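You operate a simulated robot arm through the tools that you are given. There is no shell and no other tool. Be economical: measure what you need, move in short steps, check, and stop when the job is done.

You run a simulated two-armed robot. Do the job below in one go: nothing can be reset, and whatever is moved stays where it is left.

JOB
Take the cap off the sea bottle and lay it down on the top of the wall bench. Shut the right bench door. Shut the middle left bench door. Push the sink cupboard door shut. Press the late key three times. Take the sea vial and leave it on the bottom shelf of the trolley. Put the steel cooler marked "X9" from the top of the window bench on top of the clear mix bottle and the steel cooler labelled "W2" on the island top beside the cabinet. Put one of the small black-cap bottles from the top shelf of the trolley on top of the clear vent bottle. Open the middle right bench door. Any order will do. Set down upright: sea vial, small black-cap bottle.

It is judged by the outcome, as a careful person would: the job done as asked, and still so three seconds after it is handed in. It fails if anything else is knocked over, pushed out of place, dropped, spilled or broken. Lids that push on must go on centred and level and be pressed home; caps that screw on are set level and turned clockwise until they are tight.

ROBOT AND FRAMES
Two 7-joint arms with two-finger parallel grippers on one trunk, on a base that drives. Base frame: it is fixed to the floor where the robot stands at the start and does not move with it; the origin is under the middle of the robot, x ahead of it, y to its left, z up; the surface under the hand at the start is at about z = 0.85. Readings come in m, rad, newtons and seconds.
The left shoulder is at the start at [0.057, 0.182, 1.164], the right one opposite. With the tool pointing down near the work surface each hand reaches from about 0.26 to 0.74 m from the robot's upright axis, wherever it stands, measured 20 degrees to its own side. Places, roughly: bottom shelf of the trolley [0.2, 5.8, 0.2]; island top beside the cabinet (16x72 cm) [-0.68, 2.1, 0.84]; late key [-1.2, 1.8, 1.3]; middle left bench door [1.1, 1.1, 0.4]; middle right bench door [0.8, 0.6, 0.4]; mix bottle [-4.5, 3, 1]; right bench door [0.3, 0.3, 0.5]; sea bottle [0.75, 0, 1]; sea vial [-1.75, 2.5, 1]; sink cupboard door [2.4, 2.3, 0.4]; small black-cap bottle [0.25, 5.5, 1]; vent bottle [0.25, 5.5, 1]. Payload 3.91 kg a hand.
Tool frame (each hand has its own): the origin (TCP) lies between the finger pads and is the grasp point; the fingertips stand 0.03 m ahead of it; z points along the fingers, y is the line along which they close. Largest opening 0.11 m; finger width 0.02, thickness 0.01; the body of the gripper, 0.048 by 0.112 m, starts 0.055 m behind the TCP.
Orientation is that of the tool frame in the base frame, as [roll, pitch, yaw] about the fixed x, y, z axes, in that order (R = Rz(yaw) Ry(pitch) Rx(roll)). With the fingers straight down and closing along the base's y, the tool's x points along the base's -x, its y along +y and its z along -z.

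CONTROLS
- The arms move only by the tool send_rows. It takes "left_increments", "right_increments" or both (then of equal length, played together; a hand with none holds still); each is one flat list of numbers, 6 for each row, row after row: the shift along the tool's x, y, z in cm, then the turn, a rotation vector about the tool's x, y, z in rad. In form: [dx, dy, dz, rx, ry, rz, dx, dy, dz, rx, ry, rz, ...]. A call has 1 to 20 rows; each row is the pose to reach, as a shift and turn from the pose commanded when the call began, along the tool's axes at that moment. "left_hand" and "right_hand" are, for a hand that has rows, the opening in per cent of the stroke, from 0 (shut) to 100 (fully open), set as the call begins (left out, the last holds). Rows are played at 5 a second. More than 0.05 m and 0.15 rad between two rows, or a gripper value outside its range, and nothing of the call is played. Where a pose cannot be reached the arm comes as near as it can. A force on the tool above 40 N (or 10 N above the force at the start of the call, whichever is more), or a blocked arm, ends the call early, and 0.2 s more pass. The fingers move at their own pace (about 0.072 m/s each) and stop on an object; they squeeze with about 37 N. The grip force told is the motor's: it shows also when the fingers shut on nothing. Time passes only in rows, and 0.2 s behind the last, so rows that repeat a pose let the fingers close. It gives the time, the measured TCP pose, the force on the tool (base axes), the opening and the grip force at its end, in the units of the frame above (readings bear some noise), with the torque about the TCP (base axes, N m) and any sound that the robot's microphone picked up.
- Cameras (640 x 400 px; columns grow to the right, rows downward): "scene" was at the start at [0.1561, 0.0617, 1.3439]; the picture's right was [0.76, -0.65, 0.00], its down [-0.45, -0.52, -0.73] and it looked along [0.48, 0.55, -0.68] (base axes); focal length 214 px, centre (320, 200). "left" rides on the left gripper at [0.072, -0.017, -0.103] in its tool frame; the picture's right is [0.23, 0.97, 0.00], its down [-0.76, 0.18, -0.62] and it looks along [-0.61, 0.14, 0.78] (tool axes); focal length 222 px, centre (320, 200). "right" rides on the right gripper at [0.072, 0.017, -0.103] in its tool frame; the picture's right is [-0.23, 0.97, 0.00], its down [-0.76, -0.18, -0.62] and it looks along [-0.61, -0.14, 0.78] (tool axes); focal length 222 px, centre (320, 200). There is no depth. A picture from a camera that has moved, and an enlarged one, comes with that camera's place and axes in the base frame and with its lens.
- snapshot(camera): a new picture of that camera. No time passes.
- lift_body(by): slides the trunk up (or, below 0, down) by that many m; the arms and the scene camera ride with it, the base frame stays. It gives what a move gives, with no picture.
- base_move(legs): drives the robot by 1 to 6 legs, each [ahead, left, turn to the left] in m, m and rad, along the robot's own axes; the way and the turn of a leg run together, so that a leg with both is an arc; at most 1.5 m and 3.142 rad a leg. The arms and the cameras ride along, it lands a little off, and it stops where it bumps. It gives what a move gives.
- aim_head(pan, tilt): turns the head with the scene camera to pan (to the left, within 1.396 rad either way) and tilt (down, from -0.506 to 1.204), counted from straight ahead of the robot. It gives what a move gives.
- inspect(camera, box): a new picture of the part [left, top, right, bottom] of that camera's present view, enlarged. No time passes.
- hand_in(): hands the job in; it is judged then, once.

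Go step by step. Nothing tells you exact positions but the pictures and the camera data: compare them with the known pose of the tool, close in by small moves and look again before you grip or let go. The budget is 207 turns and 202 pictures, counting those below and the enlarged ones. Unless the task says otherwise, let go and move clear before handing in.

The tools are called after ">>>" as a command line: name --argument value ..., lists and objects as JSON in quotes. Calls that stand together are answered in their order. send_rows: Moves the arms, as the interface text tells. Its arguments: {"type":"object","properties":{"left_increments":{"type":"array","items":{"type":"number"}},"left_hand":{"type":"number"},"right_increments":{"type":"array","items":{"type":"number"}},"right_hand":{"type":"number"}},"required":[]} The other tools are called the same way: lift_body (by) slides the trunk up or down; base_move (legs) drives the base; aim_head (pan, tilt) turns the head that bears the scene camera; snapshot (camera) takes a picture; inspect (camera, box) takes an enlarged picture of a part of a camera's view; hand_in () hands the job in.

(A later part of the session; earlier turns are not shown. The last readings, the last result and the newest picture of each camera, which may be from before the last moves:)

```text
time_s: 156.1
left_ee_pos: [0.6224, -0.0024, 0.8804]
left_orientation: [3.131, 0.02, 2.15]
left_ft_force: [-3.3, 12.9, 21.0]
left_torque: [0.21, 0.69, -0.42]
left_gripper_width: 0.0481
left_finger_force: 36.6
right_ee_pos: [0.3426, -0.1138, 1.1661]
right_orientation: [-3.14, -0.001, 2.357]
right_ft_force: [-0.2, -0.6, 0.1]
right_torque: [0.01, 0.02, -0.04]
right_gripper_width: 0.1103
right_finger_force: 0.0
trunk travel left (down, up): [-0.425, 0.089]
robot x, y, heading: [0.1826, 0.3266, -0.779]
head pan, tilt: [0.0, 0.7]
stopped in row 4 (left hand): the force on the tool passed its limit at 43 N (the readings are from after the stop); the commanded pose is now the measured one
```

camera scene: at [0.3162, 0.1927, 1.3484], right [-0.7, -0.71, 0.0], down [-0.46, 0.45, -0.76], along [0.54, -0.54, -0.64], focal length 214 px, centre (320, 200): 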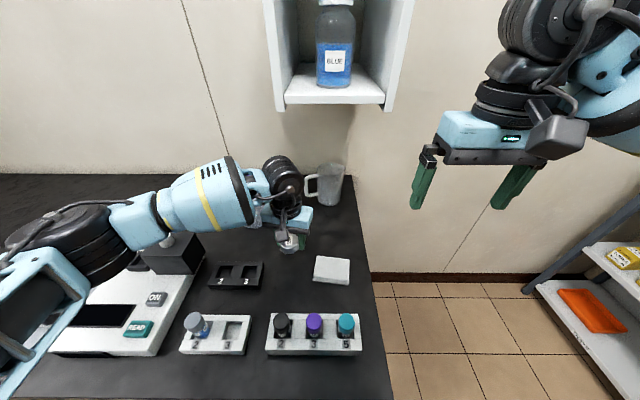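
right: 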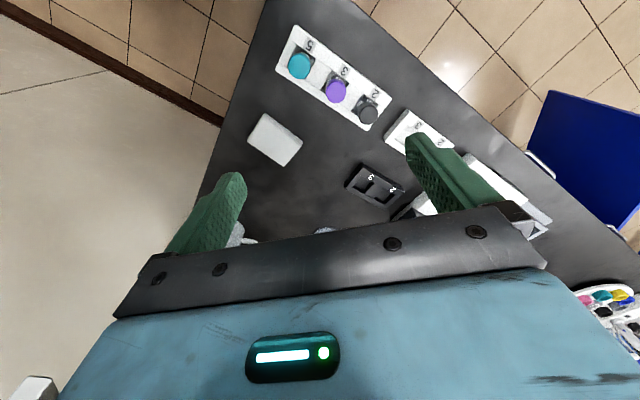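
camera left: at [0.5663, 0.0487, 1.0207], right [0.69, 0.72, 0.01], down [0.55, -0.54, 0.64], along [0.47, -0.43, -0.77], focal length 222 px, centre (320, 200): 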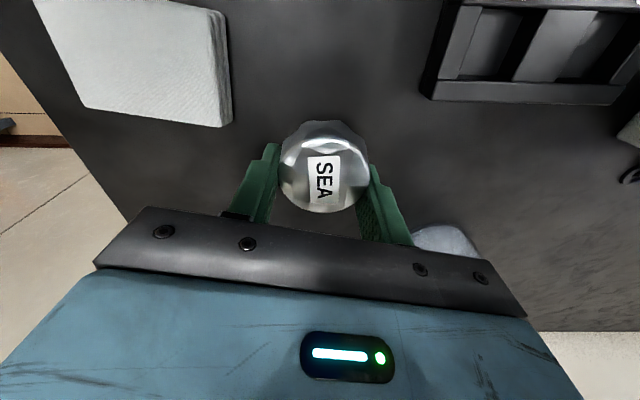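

Contact with the bench. Release slightly, then rise.

>>> send_rows --left_increments '[0, 0, -0.2, 0, 0, 0, 0, 0, -0.2, 0, 0, 0, 0, 0, -0.2, 0, 0, 0]' --left_hand 75

>>> send_rows --left_increments '[0, 0, -4, 0, 0, 0, 0, 0, -8, 0, 0, 0, 0, 0, -12, 0, 0, 0, 2, 0, -16, 0, 0, 0, 4, 0, -20, 0, 0, 0, 6, 0, -24, 0, 0, 0, 9, 0, -28, 0, 0, 0, 12, 0, -30, 0, 0, 0]'

>>> snapshot --camera "scene"

```text
time_s: 156.8
left_ee_pos: [0.6256, -0.0041, 0.8795]
left_orientation: [3.132, 0.024, 2.155]
left_ft_force: [14.5, 8.9, 18.2]
left_torque: [-0.1, 0.26, -0.04]
left_gripper_width: 0.0737
left_finger_force: 0.0
right_ee_pos: [0.3435, -0.1124, 1.1666]
right_orientation: [-3.138, -0.001, 2.358]
right_ft_force: [0.4, 0.0, -0.2]
right_torque: [0.04, -0.02, -0.02]
right_gripper_width: 0.1101
right_finger_force: 0.2
trunk travel left (down, up): [-0.425, 0.089]
robot x, y, heading: [0.1805, 0.3282, -0.78]
head pan, tilt: [0.0, 0.7]
```

```text
time_s: 158.7
left_ee_pos: [0.5493, 0.1009, 1.1779]
left_orientation: [3.129, 0.022, 2.151]
left_ft_force: [0.1, 0.2, -0.5]
left_torque: [-0.06, -0.01, -0.02]
left_gripper_width: 0.0824
left_finger_force: 0.0
right_ee_pos: [0.343, -0.1146, 1.1652]
right_orientation: [-3.141, -0.001, 2.359]
right_ft_force: [-0.3, -0.2, -0.8]
right_torque: [-0.01, -0.02, 0.03]
right_gripper_width: 0.11
right_finger_force: 0.1
trunk travel left (down, up): [-0.425, 0.089]
robot x, y, heading: [0.1848, 0.3219, -0.776]
head pan, tilt: [0.0, 0.7]
```

```text
145 pictures are left
camera scene: at [0.3155, 0.1937, 1.3486], right [-0.7, -0.71, 0.0], down [-0.46, 0.45, -0.77], along [0.54, -0.54, -0.64], focal length 214 px, centre (320, 200)
```

scene: 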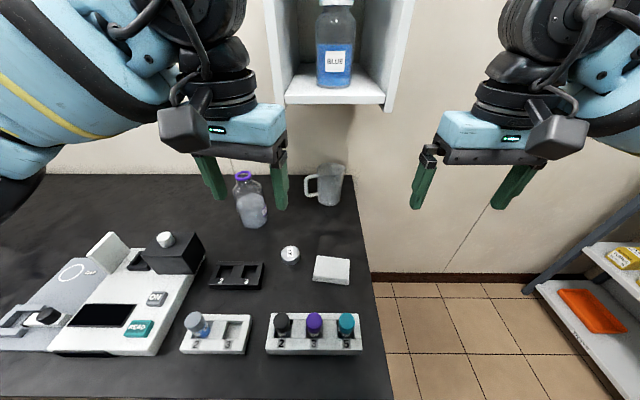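

Cap rests upside fine on the bench top; bottle intact. Next the late key: I back off and turn to face the island.

>>> base_move --legs '[[-0.8, 0.0, 0.0], [0.0, 0.0, 3.13]]'

>>> aim_head --pan 0.0 --tilt 0.35

>>> snapshot --camera "scene"

```text
time_s: 170.2
left_ee_pos: [-0.7365, 1.1413, 1.1774]
left_orientation: [3.131, 0.021, -1.054]
left_ft_force: [-0.6, 0.0, 0.1]
left_torque: [0.02, 0.04, -0.01]
left_gripper_width: 0.0827
left_finger_force: 0.0
right_ee_pos: [-0.5158, 1.3424, 1.1655]
right_orientation: [-3.141, -0.005, -0.846]
right_ft_force: [-0.2, 0.5, 0.4]
right_torque: [0.0, -0.05, -0.06]
right_gripper_width: 0.1099
right_finger_force: 0.1
trunk travel left (down, up): [-0.425, 0.089]
robot x, y, heading: [-0.3802, 0.8953, 2.295]
head pan, tilt: [0.0, 0.7]
```

```text
time_s: 171.0
left_ee_pos: [-0.737, 1.1418, 1.1776]
left_orientation: [3.13, 0.021, -1.052]
left_ft_force: [-0.7, 0.4, 0.8]
left_torque: [0.01, 0.02, -0.02]
left_gripper_width: 0.0828
left_finger_force: 0.0
right_ee_pos: [-0.5162, 1.3436, 1.1652]
right_orientation: [-3.141, -0.004, -0.846]
right_ft_force: [0.7, 0.4, 0.4]
right_torque: [0.02, -0.03, 0.0]
right_gripper_width: 0.1099
right_finger_force: 0.1
trunk travel left (down, up): [-0.425, 0.089]
robot x, y, heading: [-0.3863, 0.8938, 2.303]
head pan, tilt: [0.0, 0.351]
```

```text
144 pictures are left
camera scene: at [-0.5128, 1.0382, 1.3798], right [0.75, 0.67, 0.0], down [0.23, -0.26, -0.94], along [-0.63, 0.7, -0.34], focal length 214 px, centre (320, 200)
```

scene: 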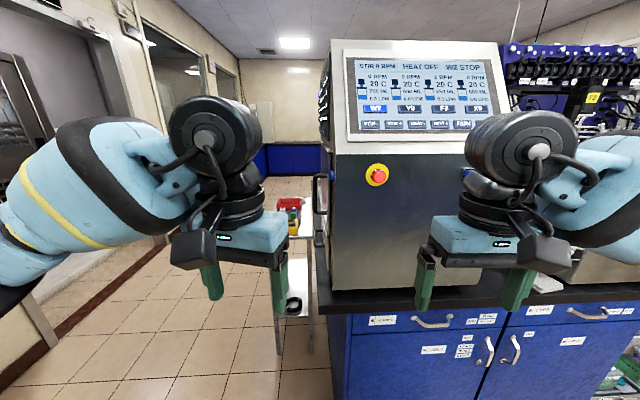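

>>> inspect --camera "scene" --box '[320, 35, 520, 160]'

>>> inspect --camera "scene" --box '[320, 280, 640, 400]'

```text
3.20 times, centred on (420, 98) of scene
camera zoom: at [-0.5128, 1.0382, 1.3798], right [0.75, 0.67, 0.0], down [0.23, -0.26, -0.94], along [-0.63, 0.7, -0.34], focal length 686 px, centre (0, 528)
```

zoom: 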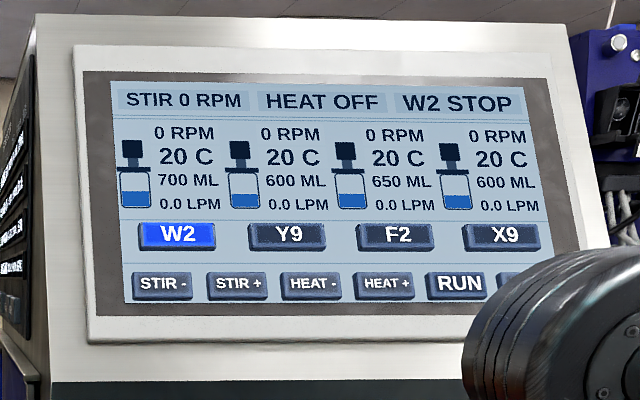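

```text
2.00 times, centred on (480, 340) of scene
camera zoom: at [-0.5128, 1.0382, 1.3798], right [0.75, 0.67, 0.0], down [0.23, -0.26, -0.94], along [-0.63, 0.7, -0.34], focal length 429 px, centre (0, -80)
```

zoom: 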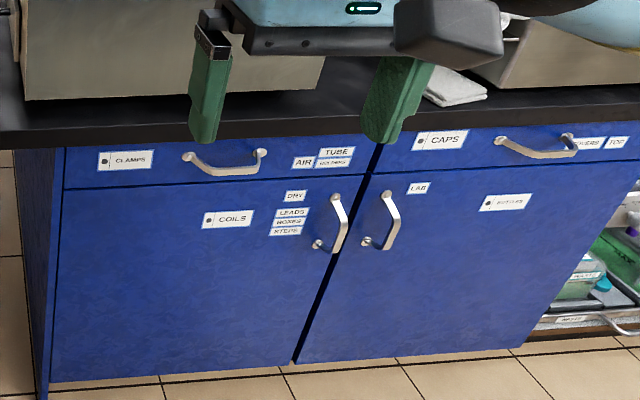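

The late key isn't on the front screen; the cabinet has another panel on its left side. I move to that side and look.

>>> base_move --legs '[[0.0, 0.9, 0.05]]'

>>> aim_head --pan -0.4 --tilt 0.3

>>> snapshot --camera "scene"

```text
time_s: 177.9
left_ee_pos: [-1.3342, 0.5711, 1.1754]
left_orientation: [3.128, 0.016, -1.017]
left_ft_force: [1.0, -0.2, 0.4]
left_torque: [-0.01, -0.02, -0.03]
left_gripper_width: 0.0826
left_finger_force: 0.2
right_ee_pos: [-1.1287, 0.7804, 1.1655]
right_orientation: [-3.14, -0.002, -0.797]
right_ft_force: [-0.6, -0.7, 0.4]
right_torque: [0.02, 0.03, 0.0]
right_gripper_width: 0.1101
right_finger_force: 0.0
trunk travel left (down, up): [-0.425, 0.089]
robot x, y, heading: [-0.9785, 0.3391, 2.35]
head pan, tilt: [0.0, 0.351]
stopped in leg 1: the robot was blocked; the commanded pose is now the measured one
```

```text
time_s: 178.8
left_ee_pos: [-1.3357, 0.5712, 1.1761]
left_orientation: [3.127, 0.017, -1.014]
left_ft_force: [0.0, -0.2, -1.0]
left_torque: [0.01, 0.06, 0.02]
left_gripper_width: 0.0823
left_finger_force: 0.1
right_ee_pos: [-1.1288, 0.7797, 1.1657]
right_orientation: [3.141, -0.001, -0.797]
right_ft_force: [0.3, -1.2, -0.4]
right_torque: [-0.02, -0.01, -0.01]
right_gripper_width: 0.11
right_finger_force: 0.1
trunk travel left (down, up): [-0.425, 0.089]
robot x, y, heading: [-0.9774, 0.3375, 2.351]
head pan, tilt: [-0.4, 0.3]
```

```text
141 pictures are left
camera scene: at [-1.0791, 0.4974, 1.3846], right [0.93, 0.37, 0.0], down [0.11, -0.28, -0.96], along [-0.35, 0.89, -0.3], focal length 214 px, centre (320, 200)
```

scene: 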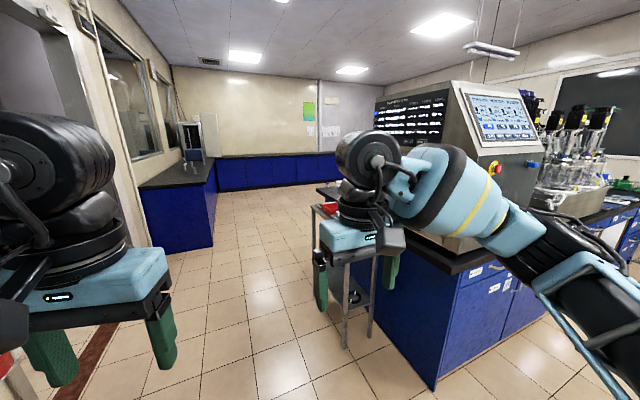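

The base was blocked by something on the left; I look there.

>>> aim_head --pan 1.3 --tilt 0.7

>>> snapshot --camera "scene"

```text
time_s: 180.5
left_ee_pos: [-1.3352, 0.5721, 1.177]
left_orientation: [3.128, 0.016, -1.014]
left_ft_force: [-0.8, -0.1, -0.4]
left_torque: [0.02, 0.0, 0.01]
left_gripper_width: 0.0825
left_finger_force: 0.1
right_ee_pos: [-1.13, 0.7819, 1.1663]
right_orientation: [-3.141, -0.002, -0.799]
right_ft_force: [0.4, 0.4, -0.5]
right_torque: [0.01, -0.01, -0.03]
right_gripper_width: 0.1101
right_finger_force: 0.2
trunk travel left (down, up): [-0.425, 0.089]
robot x, y, heading: [-0.9748, 0.3418, 2.348]
head pan, tilt: [1.3, 0.7]
```

```text
140 pictures are left
camera scene: at [-1.1192, 0.3696, 1.3488], right [-0.48, 0.88, 0.0], down [0.56, 0.31, -0.77], along [-0.67, -0.37, -0.64], focal length 214 px, centre (320, 200)
```

scene: 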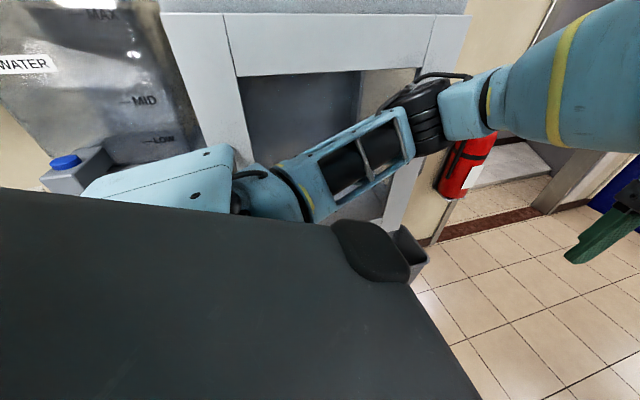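

A water-tank stand is left of me; I step away to the right, then go up beside the island's left end and turn to face the cabinet's side panel.

>>> base_move --legs '[[0.0, -0.2, 0.0], [0.75, 0.0, 0.0], [0.0, 0.0, -1.57]]'

>>> aim_head --pan 0.4 --tilt 0.2

>>> snapshot --camera "scene"

```text
time_s: 190.3
left_ee_pos: [-1.1252, 1.3685, 1.1757]
left_orientation: [3.129, 0.016, -2.572]
left_ft_force: [0.3, -0.4, -0.4]
left_torque: [0.02, -0.01, -0.02]
left_gripper_width: 0.0825
left_finger_force: 0.1
right_ee_pos: [-0.9138, 1.163, 1.1645]
right_orientation: [-3.139, -0.002, -2.355]
right_ft_force: [-0.6, -0.5, -0.1]
right_torque: [-0.01, 0.01, -0.03]
right_gripper_width: 0.1098
right_finger_force: 0.1
trunk travel left (down, up): [-0.425, 0.089]
robot x, y, heading: [-1.3563, 1.0044, 0.787]
head pan, tilt: [1.3, 0.7]
```

```text
time_s: 191.5
left_ee_pos: [-1.1251, 1.3667, 1.1752]
left_orientation: [3.128, 0.011, -2.573]
left_ft_force: [-0.2, -0.3, 0.0]
left_torque: [0.01, -0.01, -0.02]
left_gripper_width: 0.0826
left_finger_force: 0.0
right_ee_pos: [-0.9144, 1.1635, 1.1638]
right_orientation: [-3.141, -0.002, -2.355]
right_ft_force: [-0.4, 1.3, 0.9]
right_torque: [0.0, -0.02, 0.0]
right_gripper_width: 0.11
right_finger_force: 0.0
trunk travel left (down, up): [-0.425, 0.089]
robot x, y, heading: [-1.3559, 1.0031, 0.791]
head pan, tilt: [0.4, 0.201]
```

```text
139 pictures are left
camera scene: at [-1.2471, 1.1615, 1.3938], right [0.93, -0.37, 0.0], down [-0.07, -0.19, -0.98], along [0.36, 0.91, -0.2], focal length 214 px, centre (320, 200)
```

scene: 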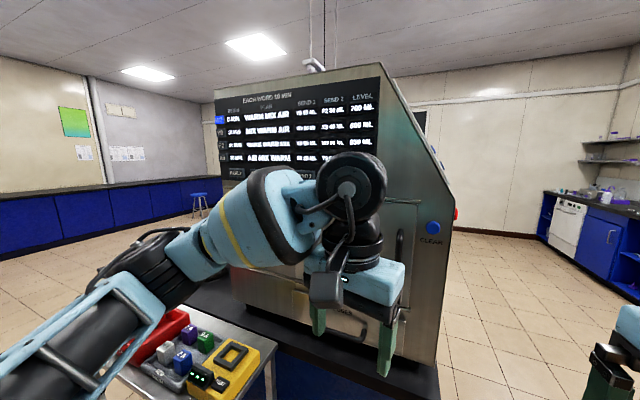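

>>> inspect --camera "scene" --box '[205, 75, 395, 195]'

>>> snapshot --camera "left"

```text
3.33 times, centred on (300, 135) of scene
camera zoom: at [-1.2471, 1.1615, 1.3938], right [0.93, -0.37, 0.0], down [-0.07, -0.19, -0.98], along [0.36, 0.91, -0.2], focal length 715 px, centre (387, 417)
```

zoom: 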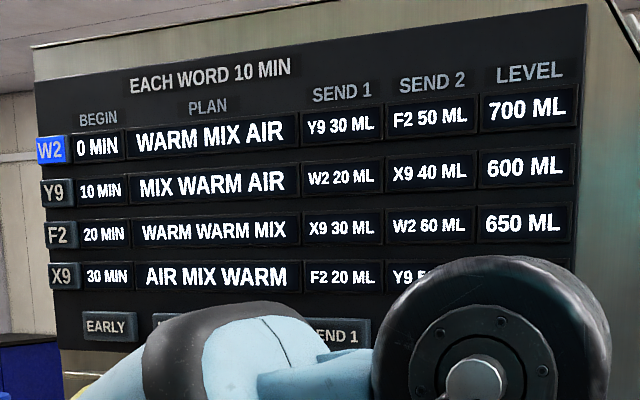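

```text
137 pictures are left
camera left: at [-1.1775, 1.3115, 1.2767], right [-0.72, 0.7, 0.01], down [0.54, 0.55, 0.64], along [0.44, 0.46, -0.77], focal length 222 px, centre (320, 200)
```

left: 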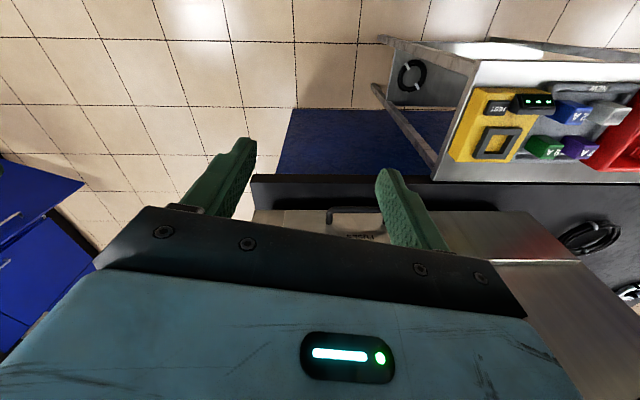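

Keys are at the panel's bottom row, hidden by my left arm; I lower the left hand to see.

>>> send_rows --left_increments '[1, 0, 5, 0, 0, 0, 2, 0, 10, 0, 0, 0, 3, 0, 15, 0, 0, 0, 4, 0, 19, 0, 0, 0]' --left_hand 0

>>> snapshot --camera "scene"

>>> inspect --camera "scene" --box '[205, 75, 395, 195]'

```text
refused: row 1 steps farther than a row can; nothing moved
```

```text
136 pictures are left
camera scene: at [-1.2471, 1.1615, 1.3938], right [0.93, -0.37, 0.0], down [-0.07, -0.19, -0.98], along [0.36, 0.91, -0.2], focal length 214 px, centre (320, 200)
```

scene: 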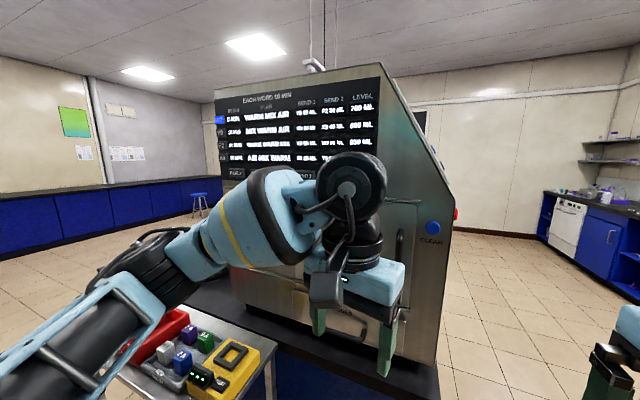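

```text
3.33 times, centred on (300, 135) of scene
camera zoom: at [-1.2471, 1.1615, 1.3938], right [0.93, -0.37, 0.0], down [-0.07, -0.19, -0.98], along [0.36, 0.91, -0.2], focal length 715 px, centre (387, 417)
```

zoom: 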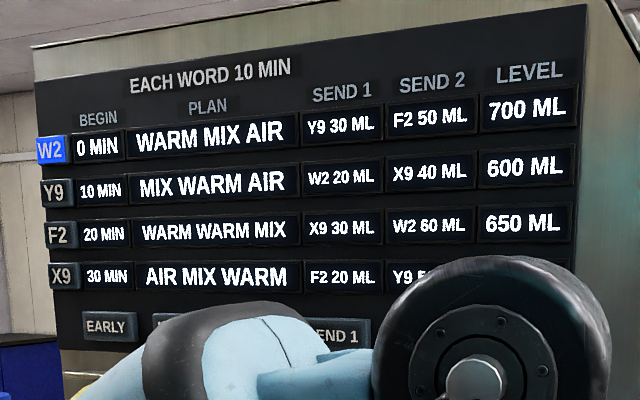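

>>> send_rows --left_increments '[0.8, 0, 4, 0, 0, 0, 1.6, 0, 8, 0, 0, 0, 2.4, 0, 12, 0, 0, 0, 3.2, 0, 16, 0, 0, 0, 4, 0, 20, 0, 0, 0]' --left_hand 0

>>> inspect --camera "scene" --box '[205, 75, 395, 195]'

>>> snapshot --camera "scene"

```text
time_s: 192.7
left_ee_pos: [-1.1594, 1.3514, 0.9735]
left_orientation: [3.129, 0.016, -2.572]
left_ft_force: [0.5, 0.0, 0.9]
left_torque: [0.02, 0.0, 0.01]
left_gripper_width: 0.0
left_finger_force: 36.3
right_ee_pos: [-0.9142, 1.1644, 1.1656]
right_orientation: [-3.14, -0.001, -2.357]
right_ft_force: [-0.4, 1.0, -1.0]
right_torque: [-0.01, 0.01, -0.02]
right_gripper_width: 0.1101
right_finger_force: 0.0
trunk travel left (down, up): [-0.425, 0.089]
robot x, y, heading: [-1.3522, 1.0042, 0.789]
head pan, tilt: [0.4, 0.201]
```

```text
3.33 times, centred on (300, 135) of scene
camera zoom: at [-1.2472, 1.1617, 1.3938], right [0.93, -0.37, 0.0], down [-0.07, -0.19, -0.98], along [0.37, 0.91, -0.2], focal length 715 px, centre (387, 417)
```

zoom: 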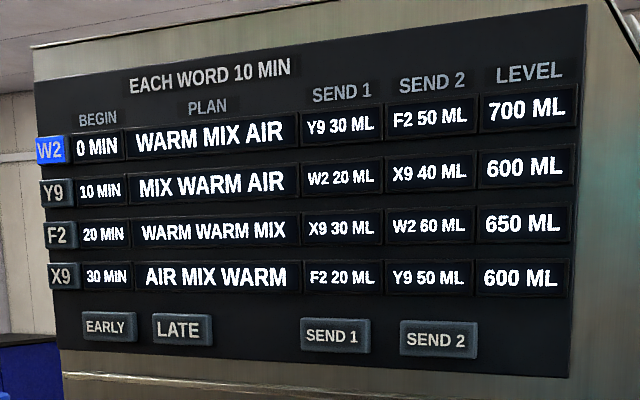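

```text
133 pictures are left
camera scene: at [-1.2472, 1.1617, 1.3938], right [0.93, -0.37, 0.0], down [-0.07, -0.19, -0.98], along [0.37, 0.91, -0.2], focal length 214 px, centre (320, 200)
```

scene: 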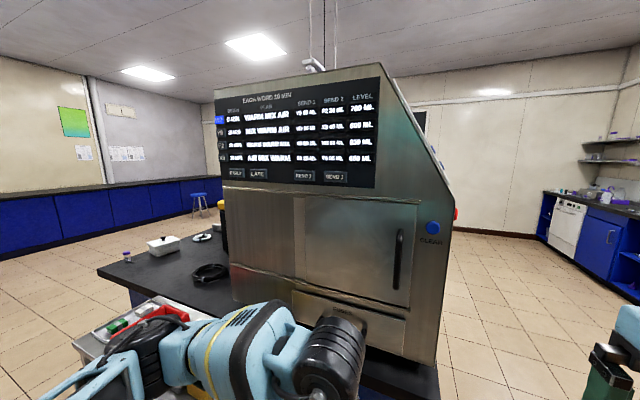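

LATE key located (bottom row, second). I step closer and bring the closed left hand up to point horizontally at it.

>>> base_move --legs '[[0.1, 0.0, 0.0]]'

>>> send_rows --left_increments '[0.7, 3, -3.6, 0, 0, -0.04, 1.4, 6, -7.2, 0, 0, -0.08, 2, 9, -10, 0, 0, -0.12, 2.7, 12, -13.5, 0, 0, -0.16, 3.4, 15, -17, 0, 0, -0.2, 4, 18, -20, 0, 0, -0.216, 4.6, 21, -23, 0, 0, -0.216, 5.2, 24, -26, 0, 0, -0.216, 6, 27, -29, 0, 0, -0.216]'

>>> send_rows --left_increments '[0, 0, 0, 0, -0.13, 0, 0, 0, 0, 0, -0.26, 0, 0, 0, 0, 0, -0.39, 0, 0, 0, 0, 0, -0.52, 0, 0, 0, 0, 0, -0.65, 0, 0, 0, 0, 0, -0.78, 0, 0, 0, 0, 0, -0.91, 0, 0, 0, 0, 0, -1.04, 0, 0, 0, 0, 0, -1.17, 0, 0, 0, 0, 0, -1.3, 0, 0, 0, 0, 0, -1.43, 0, 0, 0, 0, 0, -1.57, 0]'

>>> snapshot --camera "scene"

>>> snapshot --camera "left"

```text
time_s: 193.8
left_ee_pos: [-1.0892, 1.419, 0.9749]
left_orientation: [3.13, 0.014, -2.573]
left_ft_force: [-0.4, -0.4, -0.7]
left_torque: [-0.02, 0.0, 0.01]
left_gripper_width: 0.0001
left_finger_force: 37.1
right_ee_pos: [-0.8456, 1.233, 1.167]
right_orientation: [-3.141, -0.002, -2.356]
right_ft_force: [0.7, -0.1, 0.4]
right_torque: [0.01, 0.0, -0.01]
right_gripper_width: 0.1101
right_finger_force: 0.0
trunk travel left (down, up): [-0.425, 0.089]
robot x, y, heading: [-1.2842, 1.073, 0.793]
head pan, tilt: [0.4, 0.201]
```

```text
time_s: 195.8
left_ee_pos: [-1.2799, 1.609, 1.2591]
left_orientation: [3.134, 0.017, -2.356]
left_ft_force: [-0.9, 0.8, -0.1]
left_torque: [-0.02, 0.0, 0.0]
left_gripper_width: 0.0
left_finger_force: 37.3
left hand out of reach, approached as far as the arm can: row 9
right_ee_pos: [-0.8457, 1.2327, 1.165]
right_orientation: [-3.141, 0.0, -2.358]
right_ft_force: [0.3, -0.5, 0.4]
right_torque: [0.02, 0.02, 0.02]
right_gripper_width: 0.11
right_finger_force: 0.0
trunk travel left (down, up): [-0.425, 0.089]
robot x, y, heading: [-1.2836, 1.0734, 0.784]
head pan, tilt: [0.4, 0.201]
```

```text
time_s: 198.4
left_ee_pos: [-1.2778, 1.6537, 1.284]
left_orientation: [0.423, 1.552, 1.205]
left_ft_force: [0.4, 0.5, 0.0]
left_torque: [0.02, -0.02, -0.01]
left_gripper_width: 0.0
left_finger_force: 37.1
left hand out of reach, approached as far as the arm can: row 10, 11, 12
right_ee_pos: [-0.8455, 1.2323, 1.1654]
right_orientation: [-3.141, 0.0, -2.356]
right_ft_force: [0.2, 0.7, 0.4]
right_torque: [0.04, -0.01, 0.0]
right_gripper_width: 0.1099
right_finger_force: 0.1
trunk travel left (down, up): [-0.425, 0.089]
robot x, y, heading: [-1.285, 1.0757, 0.792]
head pan, tilt: [0.4, 0.201]
```

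```text
132 pictures are left
camera scene: at [-1.1779, 1.231, 1.3938], right [0.93, -0.37, 0.0], down [-0.07, -0.19, -0.98], along [0.37, 0.91, -0.2], focal length 214 px, centre (320, 200)
```

scene: 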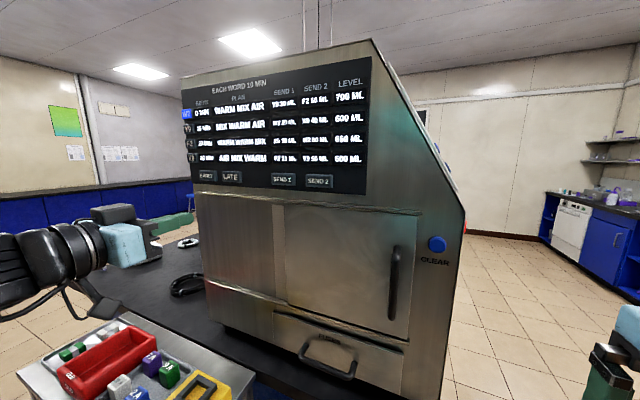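

```text
131 pictures are left
camera left: at [-1.3385, 1.5693, 1.21], right [-0.69, 0.69, -0.22], down [-0.57, -0.33, 0.75], along [0.45, 0.64, 0.62], focal length 222 px, centre (320, 200)
```

left: 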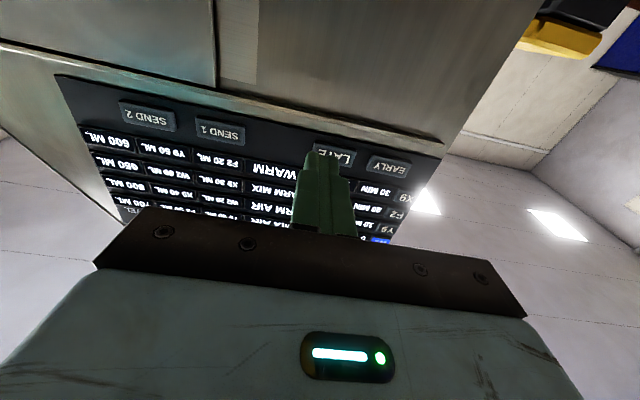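

Triangulated LATE at s≈0.41, d≈2.09, z≈1.342. I raise the trunk, creep in and check.

>>> lift_body --by 0.058

>>> base_move --legs '[[0.05, 0.017, 0.0]]'

>>> snapshot --camera "left"

>>> inspect --camera "scene" --box '[120, 100, 280, 260]'

```text
time_s: 199.4
left_ee_pos: [-1.2805, 1.6543, 1.3422]
left_orientation: [0.501, 1.553, 1.285]
left_ft_force: [0.1, 0.2, 0.1]
left_torque: [0.02, 0.03, 0.0]
left_gripper_width: 0.0
left_finger_force: 36.9
right_ee_pos: [-0.8451, 1.2322, 1.2222]
right_orientation: [-3.139, -0.007, -2.358]
right_ft_force: [0.7, -0.4, -0.5]
right_torque: [-0.02, 0.01, 0.01]
right_gripper_width: 0.1098
right_finger_force: 0.0
trunk travel left (down, up): [-0.483, 0.031]
robot x, y, heading: [-1.286, 1.0731, 0.789]
head pan, tilt: [0.4, 0.201]
```

```text
time_s: 200.3
left_ee_pos: [-1.2579, 1.6994, 1.3436]
left_orientation: [0.459, 1.551, 1.245]
left_ft_force: [-0.1, -0.5, 0.1]
left_torque: [0.02, 0.04, -0.02]
left_gripper_width: 0.0001
left_finger_force: 37.1
right_ee_pos: [-0.8225, 1.2786, 1.2239]
right_orientation: [-3.139, -0.001, -2.357]
right_ft_force: [0.7, 0.3, -0.9]
right_torque: [-0.01, -0.02, 0.0]
right_gripper_width: 0.11
right_finger_force: 0.1
trunk travel left (down, up): [-0.483, 0.031]
robot x, y, heading: [-1.2638, 1.1201, 0.788]
head pan, tilt: [0.4, 0.201]
```

```text
130 pictures are left
camera left: at [-1.3179, 1.6152, 1.2682], right [-0.69, 0.69, -0.22], down [-0.57, -0.33, 0.75], along [0.45, 0.64, 0.62], focal length 222 px, centre (320, 200)
```

left: 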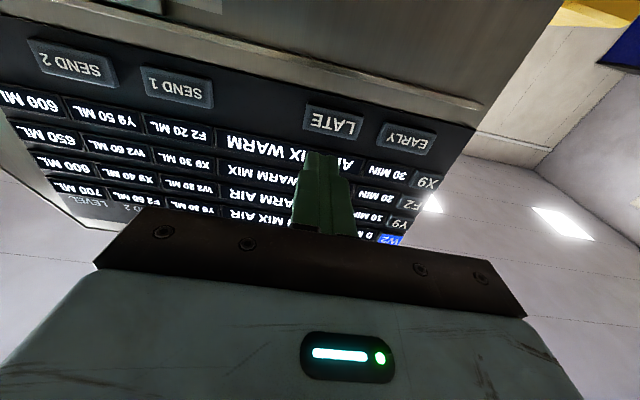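

```text
2.50 times, centred on (200, 180) of scene
camera zoom: at [-1.1903, 1.2416, 1.4656], right [0.93, -0.37, 0.0], down [-0.07, -0.18, -0.98], along [0.37, 0.91, -0.2], focal length 536 px, centre (620, 250)
```

zoom: 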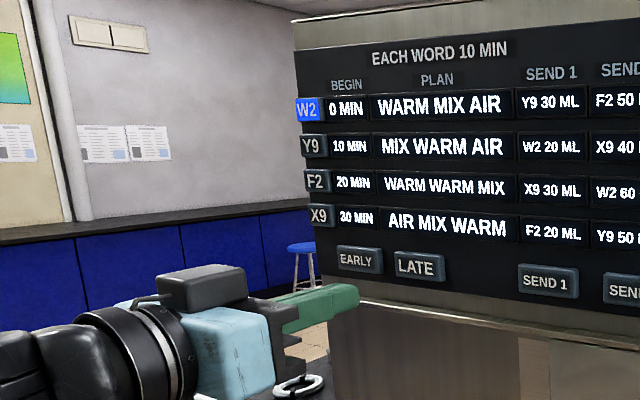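

Aligned. Advance the finger slowly to press.

>>> send_rows --left_increments '[0, 0, 1.5, 0, 0, 0, 0, 0, 3, 0, 0, 0, 0, 0, 4.5, 0, 0, 0, 0, 0, 5.5, 0, 0, 0, 0, 0, 6, 0, 0, 0, 0, 0, 6.4, 0, 0, 0, 0, 0, 6.8, 0, 0, 0, 0, 0, 7.2, 0, 0, 0]'

>>> snapshot --camera "left"

>>> inspect --camera "scene" --box '[120, 100, 280, 260]'

```text
time_s: 202.1
left_ee_pos: [-1.2065, 1.7513, 1.3428]
left_orientation: [0.513, 1.551, 1.299]
left_ft_force: [0.1, 0.2, -0.4]
left_torque: [0.01, 0.0, 0.04]
left_gripper_width: 0.0
left_finger_force: 36.7
right_ee_pos: [-0.8223, 1.2794, 1.223]
right_orientation: [-3.14, -0.002, -2.356]
right_ft_force: [0.0, -0.2, 0.6]
right_torque: [0.02, 0.01, -0.03]
right_gripper_width: 0.1102
right_finger_force: 0.2
trunk travel left (down, up): [-0.483, 0.031]
robot x, y, heading: [-1.2638, 1.1202, 0.785]
head pan, tilt: [0.4, 0.201]
```

```text
128 pictures are left
camera left: at [-1.2664, 1.6666, 1.2681], right [-0.69, 0.69, -0.22], down [-0.57, -0.33, 0.75], along [0.45, 0.64, 0.62], focal length 222 px, centre (320, 200)
```

left: 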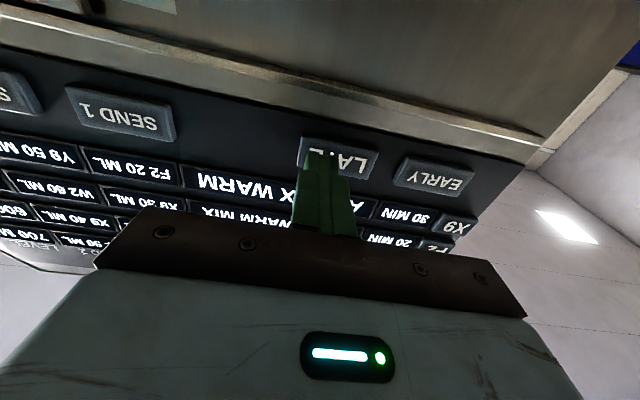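

```text
2.50 times, centred on (200, 180) of scene
camera zoom: at [-1.1897, 1.2424, 1.4653], right [0.93, -0.37, 0.0], down [-0.07, -0.19, -0.98], along [0.37, 0.91, -0.2], focal length 536 px, centre (620, 250)
```

zoom: 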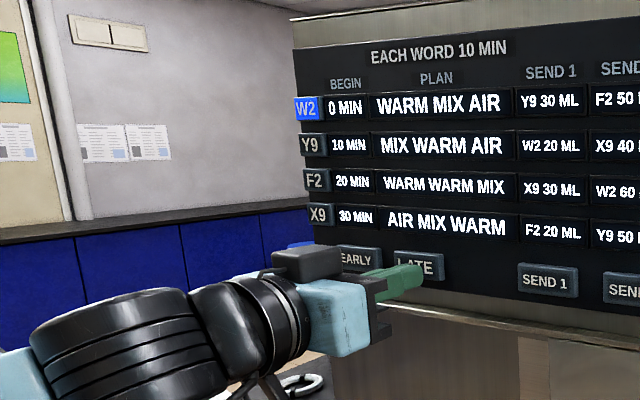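

Almost touching; the finger is ~1 cm right of the key's centre. I shift left 1 cm and press.

>>> send_rows --left_increments '[0, 1, -0.5, 0, 0, 0, 0, 1, 0, 0, 0, 0, 0, 1, 0.3, 0, 0, 0, 0, 1, 0.6, 0, 0, 0, 0, 1, 0.9, 0, 0, 0, 0, 1, 1.2, 0, 0, 0, 0, 1, 1.5, 0, 0, 0, 0, 1, 1.8, 0, 0, 0, 0, 1, 2.1, 0, 0, 0, 0, 1, 2.4, 0, 0, 0]'

>>> snapshot --camera "left"

>>> inspect --camera "scene" --box '[120, 100, 280, 260]'

```text
time_s: 204.3
left_ee_pos: [-1.1989, 1.774, 1.3442]
left_orientation: [0.48, 1.551, 1.265]
left_ft_force: [-9.2, -9.8, -4.9]
left_torque: [-0.21, 0.15, -0.01]
left_gripper_width: 0.0001
left_finger_force: 36.8
right_ee_pos: [-0.8238, 1.2768, 1.2248]
right_orientation: [-3.14, 0.001, -2.356]
right_ft_force: [0.7, -0.6, 0.7]
right_torque: [0.01, 0.0, -0.03]
right_gripper_width: 0.1099
right_finger_force: 0.1
trunk travel left (down, up): [-0.483, 0.031]
robot x, y, heading: [-1.2595, 1.1214, 0.785]
head pan, tilt: [0.4, 0.201]
heard: click
```

```text
126 pictures are left
camera left: at [-1.2587, 1.6879, 1.2697], right [-0.69, 0.69, -0.22], down [-0.57, -0.33, 0.75], along [0.45, 0.64, 0.62], focal length 222 px, centre (320, 200)
```

left: 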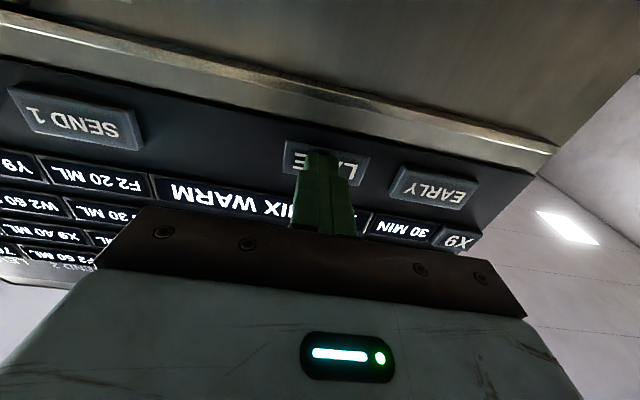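

```text
2.50 times, centred on (200, 180) of scene
camera zoom: at [-1.1919, 1.2405, 1.4656], right [0.93, -0.37, 0.0], down [-0.07, -0.18, -0.98], along [0.37, 0.91, -0.2], focal length 536 px, centre (620, 250)
```

zoom: 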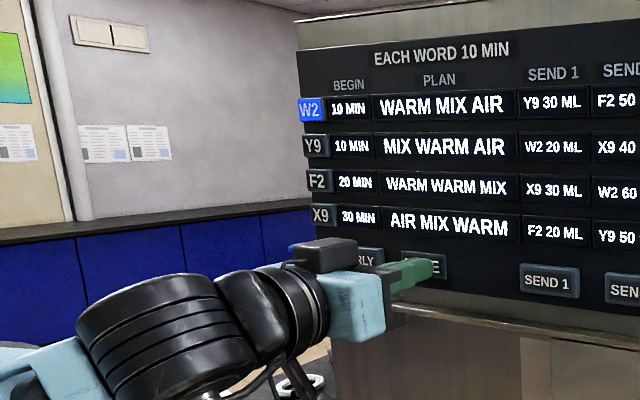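

Click heard, W2 Begin is now 10 MIN. Withdraw and press twice more.

>>> send_rows --left_increments '[0, 0, -1, 0, 0, 0, 0, 0, -2, 0, 0, 0, 0, 0, -2, 0, 0, 0, 0, 0, -1.2, 0, 0, 0, 0, 0, -0.8, 0, 0, 0, 0, 0, -0.4, 0, 0, 0, 0, 0, 0, 0, 0, 0]'

>>> inspect --camera "scene" --box '[120, 100, 280, 260]'

```text
time_s: 205.9
left_ee_pos: [-1.1988, 1.7727, 1.3454]
left_orientation: [0.431, 1.553, 1.215]
left_ft_force: [-9.1, -10.6, -5.1]
left_torque: [-0.21, 0.17, -0.04]
left_gripper_width: 0.0
left_finger_force: 37.0
right_ee_pos: [-0.8244, 1.2777, 1.226]
right_orientation: [-3.141, 0.0, -2.356]
right_ft_force: [-0.3, 0.4, 0.8]
right_torque: [0.02, -0.01, -0.03]
right_gripper_width: 0.1102
right_finger_force: 0.1
trunk travel left (down, up): [-0.483, 0.031]
robot x, y, heading: [-1.2611, 1.1162, 0.789]
head pan, tilt: [0.4, 0.201]
heard: click
```

```text
2.50 times, centred on (200, 180) of scene
camera zoom: at [-1.192, 1.2404, 1.4655], right [0.93, -0.37, 0.0], down [-0.07, -0.18, -0.98], along [0.37, 0.91, -0.2], focal length 536 px, centre (620, 250)
```

zoom: 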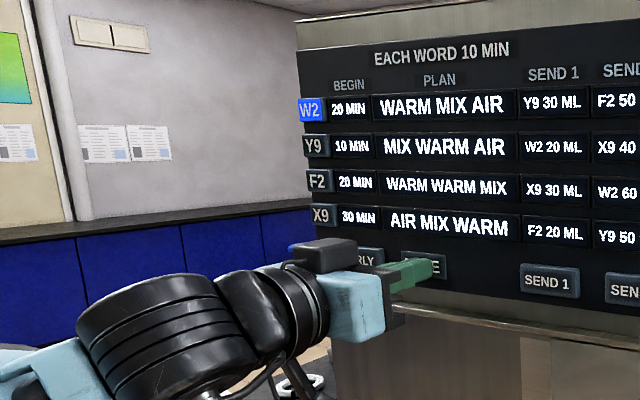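

20 MIN now: second press done. Third press, then withdraw.

>>> send_rows --left_increments '[0, 0, -1, 0, 0, 0, 0, 0, -2, 0, 0, 0, 0, 0, -2, 0, 0, 0, 0, 0, -1.2, 0, 0, 0, 0, 0, -0.8, 0, 0, 0, 0, 0, -0.4, 0, 0, 0, 0, 0, 0, 0, 0, 0]'

>>> send_rows --left_increments '[0, 0, -1, 0, 0, 0, 0, 0, -3, 0, 0, 0, 0, 0, -6, 0, 0, 0, 0, 0, -9, 0, 0, 0]'

>>> inspect --camera "scene" --box '[120, 100, 280, 260]'

```text
time_s: 207.5
left_ee_pos: [-1.1991, 1.7734, 1.3441]
left_orientation: [0.461, 1.553, 1.244]
left_ft_force: [-10.4, -10.5, -3.4]
left_torque: [-0.22, 0.12, 0.0]
left_gripper_width: 0.0
left_finger_force: 36.9
right_ee_pos: [-0.8245, 1.277, 1.2244]
right_orientation: [-3.141, 0.0, -2.356]
right_ft_force: [0.3, -0.5, 0.2]
right_torque: [0.0, -0.02, 0.02]
right_gripper_width: 0.1097
right_finger_force: 0.1
trunk travel left (down, up): [-0.483, 0.031]
robot x, y, heading: [-1.2611, 1.12, 0.79]
head pan, tilt: [0.4, 0.201]
heard: click
```

```text
time_s: 208.5
left_ee_pos: [-1.2604, 1.7089, 1.3445]
left_orientation: [0.4, 1.551, 1.183]
left_ft_force: [-0.6, -0.1, 0.7]
left_torque: [0.02, 0.0, 0.02]
left_gripper_width: 0.0001
left_finger_force: 36.3
right_ee_pos: [-0.8233, 1.2765, 1.2241]
right_orientation: [-3.14, -0.001, -2.355]
right_ft_force: [0.2, -0.7, 0.9]
right_torque: [-0.02, -0.04, 0.0]
right_gripper_width: 0.1102
right_finger_force: 0.1
trunk travel left (down, up): [-0.483, 0.031]
robot x, y, heading: [-1.2647, 1.1176, 0.786]
head pan, tilt: [0.4, 0.201]
```

```text
2.50 times, centred on (200, 180) of scene
camera zoom: at [-1.1909, 1.2413, 1.4655], right [0.93, -0.37, 0.0], down [-0.07, -0.18, -0.98], along [0.37, 0.91, -0.2], focal length 536 px, centre (620, 250)
```

zoom: 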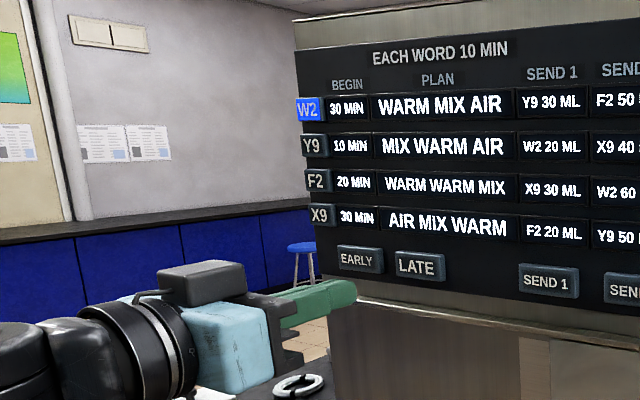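

Late key pressed three times (30 MIN). I fold the left hand back to pointing down, then head along the aisle to the window bench.

>>> send_rows --left_increments '[0, -1, -0.5, 0, 0.13, 0, 0, -2, -1, 0, 0.26, 0, 0, -3, -1.5, 0, 0.39, 0, 0, -4, -2, 0, 0.52, 0, 0, -5, -2.5, 0, 0.65, 0, 0, -6, -3, 0, 0.78, 0, 0, -7, -3.5, 0, 0.91, 0, 0, -8, -4, 0, 1.04, 0, 0, -9, -4.5, 0, 1.17, 0, 0, -10, -5, 0, 1.3, 0, 0, -12, -5.5, 0, 1.43, 0, 0, -14, -6, 0, 1.57, 0]' --left_hand 100

>>> base_move --legs '[[-0.2, 0.0, 0.0], [0.0, 0.0, 1.57]]'

>>> aim_head --pan 0.1 --tilt 0.4

>>> snapshot --camera "scene"

```text
time_s: 211.1
left_ee_pos: [-1.2014, 1.568, 1.3416]
left_orientation: [3.133, 0.012, -2.357]
left_ft_force: [0.2, 0.1, -0.5]
left_torque: [0.07, 0.0, 0.01]
left_gripper_width: 0.1101
left_finger_force: 0.0
right_ee_pos: [-0.8213, 1.2799, 1.2231]
right_orientation: [-3.139, -0.004, -2.357]
right_ft_force: [-0.1, -0.5, 0.3]
right_torque: [0.02, -0.01, 0.0]
right_gripper_width: 0.1099
right_finger_force: 0.0
trunk travel left (down, up): [-0.483, 0.031]
robot x, y, heading: [-1.2621, 1.1204, 0.788]
head pan, tilt: [0.4, 0.201]
```

```text
time_s: 216.5
left_ee_pos: [-1.8537, 1.043, 1.341]
left_orientation: [3.132, 0.018, -0.807]
left_ft_force: [-0.1, 0.2, -1.1]
left_torque: [0.0, 0.01, 0.01]
left_gripper_width: 0.1101
left_finger_force: 0.0
right_ee_pos: [-1.5554, 1.4181, 1.2236]
right_orientation: [-3.141, -0.002, -0.81]
right_ft_force: [-0.6, 0.6, 0.0]
right_torque: [0.0, -0.02, 0.0]
right_gripper_width: 0.11
right_finger_force: 0.2
trunk travel left (down, up): [-0.483, 0.031]
robot x, y, heading: [-1.4037, 0.9776, 2.336]
head pan, tilt: [0.4, 0.201]
```

```text
time_s: 217.3
left_ee_pos: [-1.8532, 1.0438, 1.3394]
left_orientation: [3.133, 0.019, -0.808]
left_ft_force: [1.0, 0.1, -0.2]
left_torque: [0.0, -0.01, 0.01]
left_gripper_width: 0.1098
left_finger_force: 0.0
right_ee_pos: [-1.5546, 1.4189, 1.2243]
right_orientation: [-3.139, -0.002, -0.808]
right_ft_force: [-0.7, -0.3, -0.7]
right_torque: [-0.03, 0.02, -0.02]
right_gripper_width: 0.1101
right_finger_force: 0.1
trunk travel left (down, up): [-0.483, 0.031]
robot x, y, heading: [-1.4054, 0.9775, 2.335]
head pan, tilt: [0.099, 0.4]
```

```text
122 pictures are left
camera scene: at [-1.5114, 1.0726, 1.4468], right [0.65, 0.76, 0.0], down [0.3, -0.25, -0.92], along [-0.7, 0.6, -0.39], focal length 214 px, centre (320, 200)
```

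scene: 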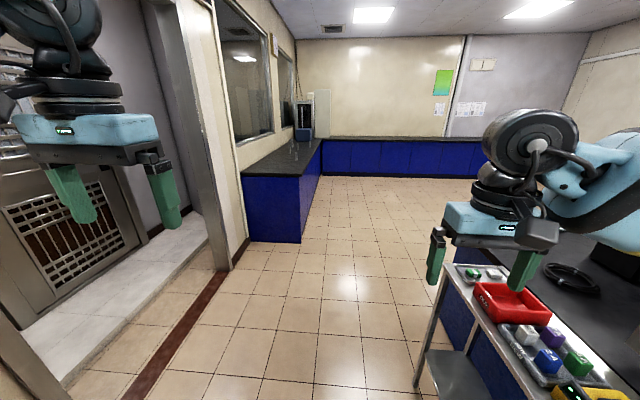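

>>> inspect --camera "scene" --box '[230, 80, 390, 200]'

>>> base_move --legs '[[1.4, 0.05, 0.0], [0.8, 0.0, 0.0]]'

>>> aim_head --pan 0.5 --tilt 0.5

>>> snapshot --camera "scene"

```text
3.33 times, centred on (310, 140) of scene
camera zoom: at [-1.5114, 1.0726, 1.4468], right [0.65, 0.76, 0.0], down [0.3, -0.25, -0.92], along [-0.7, 0.6, -0.39], focal length 715 px, centre (353, 400)
```

zoom: 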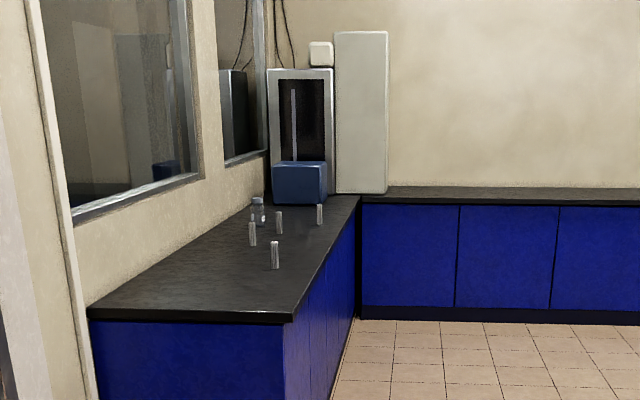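

```text
time_s: 228.3
left_ee_pos: [-3.4583, 2.5713, 1.3407]
left_orientation: [3.134, 0.019, -0.783]
left_ft_force: [-0.3, -0.7, -0.1]
left_torque: [-0.01, 0.0, -0.01]
left_gripper_width: 0.1101
left_finger_force: 0.0
right_ee_pos: [-3.1693, 2.9534, 1.2236]
right_orientation: [-3.138, -0.001, -0.782]
right_ft_force: [0.0, 0.4, -0.4]
right_torque: [0.0, 0.01, 0.01]
right_gripper_width: 0.11
right_finger_force: 0.1
trunk travel left (down, up): [-0.483, 0.031]
robot x, y, heading: [-3.009, 2.5126, 2.364]
head pan, tilt: [0.099, 0.4]
```

```text
time_s: 229.2
left_ee_pos: [-3.4578, 2.5713, 1.3413]
left_orientation: [3.133, 0.017, -0.783]
left_ft_force: [0.7, 0.2, -0.4]
left_torque: [0.02, 0.0, -0.01]
left_gripper_width: 0.1099
left_finger_force: 0.2
right_ee_pos: [-3.1698, 2.9544, 1.2238]
right_orientation: [-3.141, -0.003, -0.781]
right_ft_force: [0.2, -0.5, -0.3]
right_torque: [-0.01, 0.02, 0.01]
right_gripper_width: 0.1101
right_finger_force: 0.1
trunk travel left (down, up): [-0.483, 0.031]
robot x, y, heading: [-3.0075, 2.5177, 2.364]
head pan, tilt: [0.499, 0.499]
```

```text
120 pictures are left
camera scene: at [-3.1322, 2.5755, 1.4377], right [0.28, 0.96, 0.0], down [0.46, -0.13, -0.88], along [-0.84, 0.24, -0.48], focal length 214 px, centre (320, 200)
```

scene: 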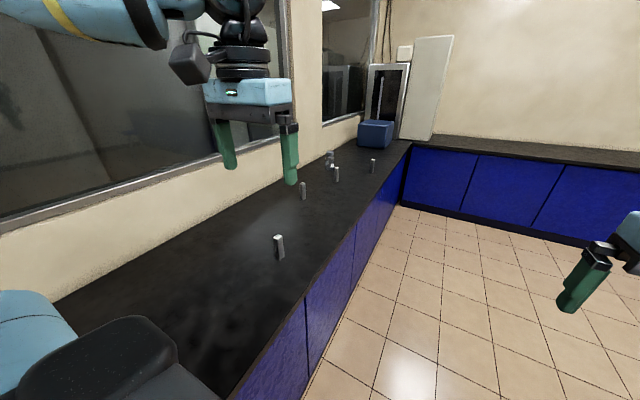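

Four small steel coolers and the clear mix bottle are on the window bench. I advance and turn to face the bench.

>>> base_move --legs '[[1.05, -0.1, 0.0], [0.0, 0.0, 1.56]]'

>>> aim_head --pan 0.0 --tilt 0.7

>>> snapshot --camera "scene"

```text
time_s: 238.3
left_ee_pos: [-3.7394, 2.862, 1.3395]
left_orientation: [3.133, 0.018, 0.78]
left_ft_force: [0.5, -0.3, -0.6]
left_torque: [-0.01, 0.01, 0.02]
left_gripper_width: 0.1098
left_finger_force: 0.2
right_ee_pos: [-4.121, 3.1545, 1.2238]
right_orientation: [-3.14, -0.001, 0.781]
right_ft_force: [-0.8, -0.3, -0.2]
right_torque: [-0.02, 0.0, -0.01]
right_gripper_width: 0.1101
right_finger_force: 0.1
trunk travel left (down, up): [-0.483, 0.031]
robot x, y, heading: [-3.6811, 3.3111, -2.362]
head pan, tilt: [0.499, 0.499]
```

```text
time_s: 239.2
left_ee_pos: [-3.7399, 2.8621, 1.3397]
left_orientation: [3.133, 0.017, 0.78]
left_ft_force: [-0.1, -0.1, 0.0]
left_torque: [0.03, -0.04, -0.03]
left_gripper_width: 0.1102
left_finger_force: 0.0
right_ee_pos: [-4.1198, 3.1542, 1.2224]
right_orientation: [-3.139, -0.002, 0.78]
right_ft_force: [-0.2, 0.1, -0.4]
right_torque: [-0.02, -0.02, 0.03]
right_gripper_width: 0.1101
right_finger_force: 0.1
trunk travel left (down, up): [-0.483, 0.031]
robot x, y, heading: [-3.6834, 3.3075, -2.361]
head pan, tilt: [0.0, 0.7]
```

```text
119 pictures are left
camera scene: at [-3.7764, 3.2139, 1.42], right [-0.71, 0.71, 0.0], down [0.46, 0.45, -0.77], along [-0.54, -0.54, -0.64], focal length 214 px, centre (320, 200)
```

scene: 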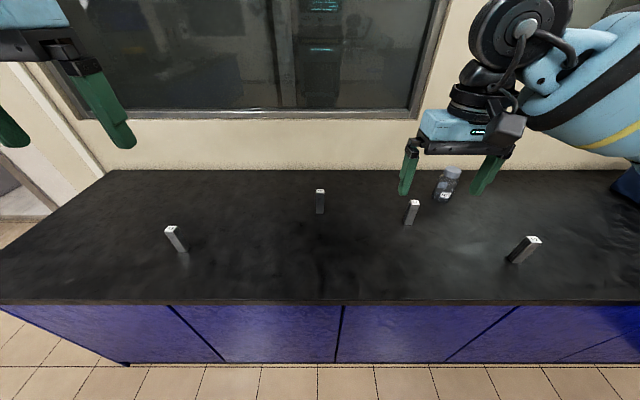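

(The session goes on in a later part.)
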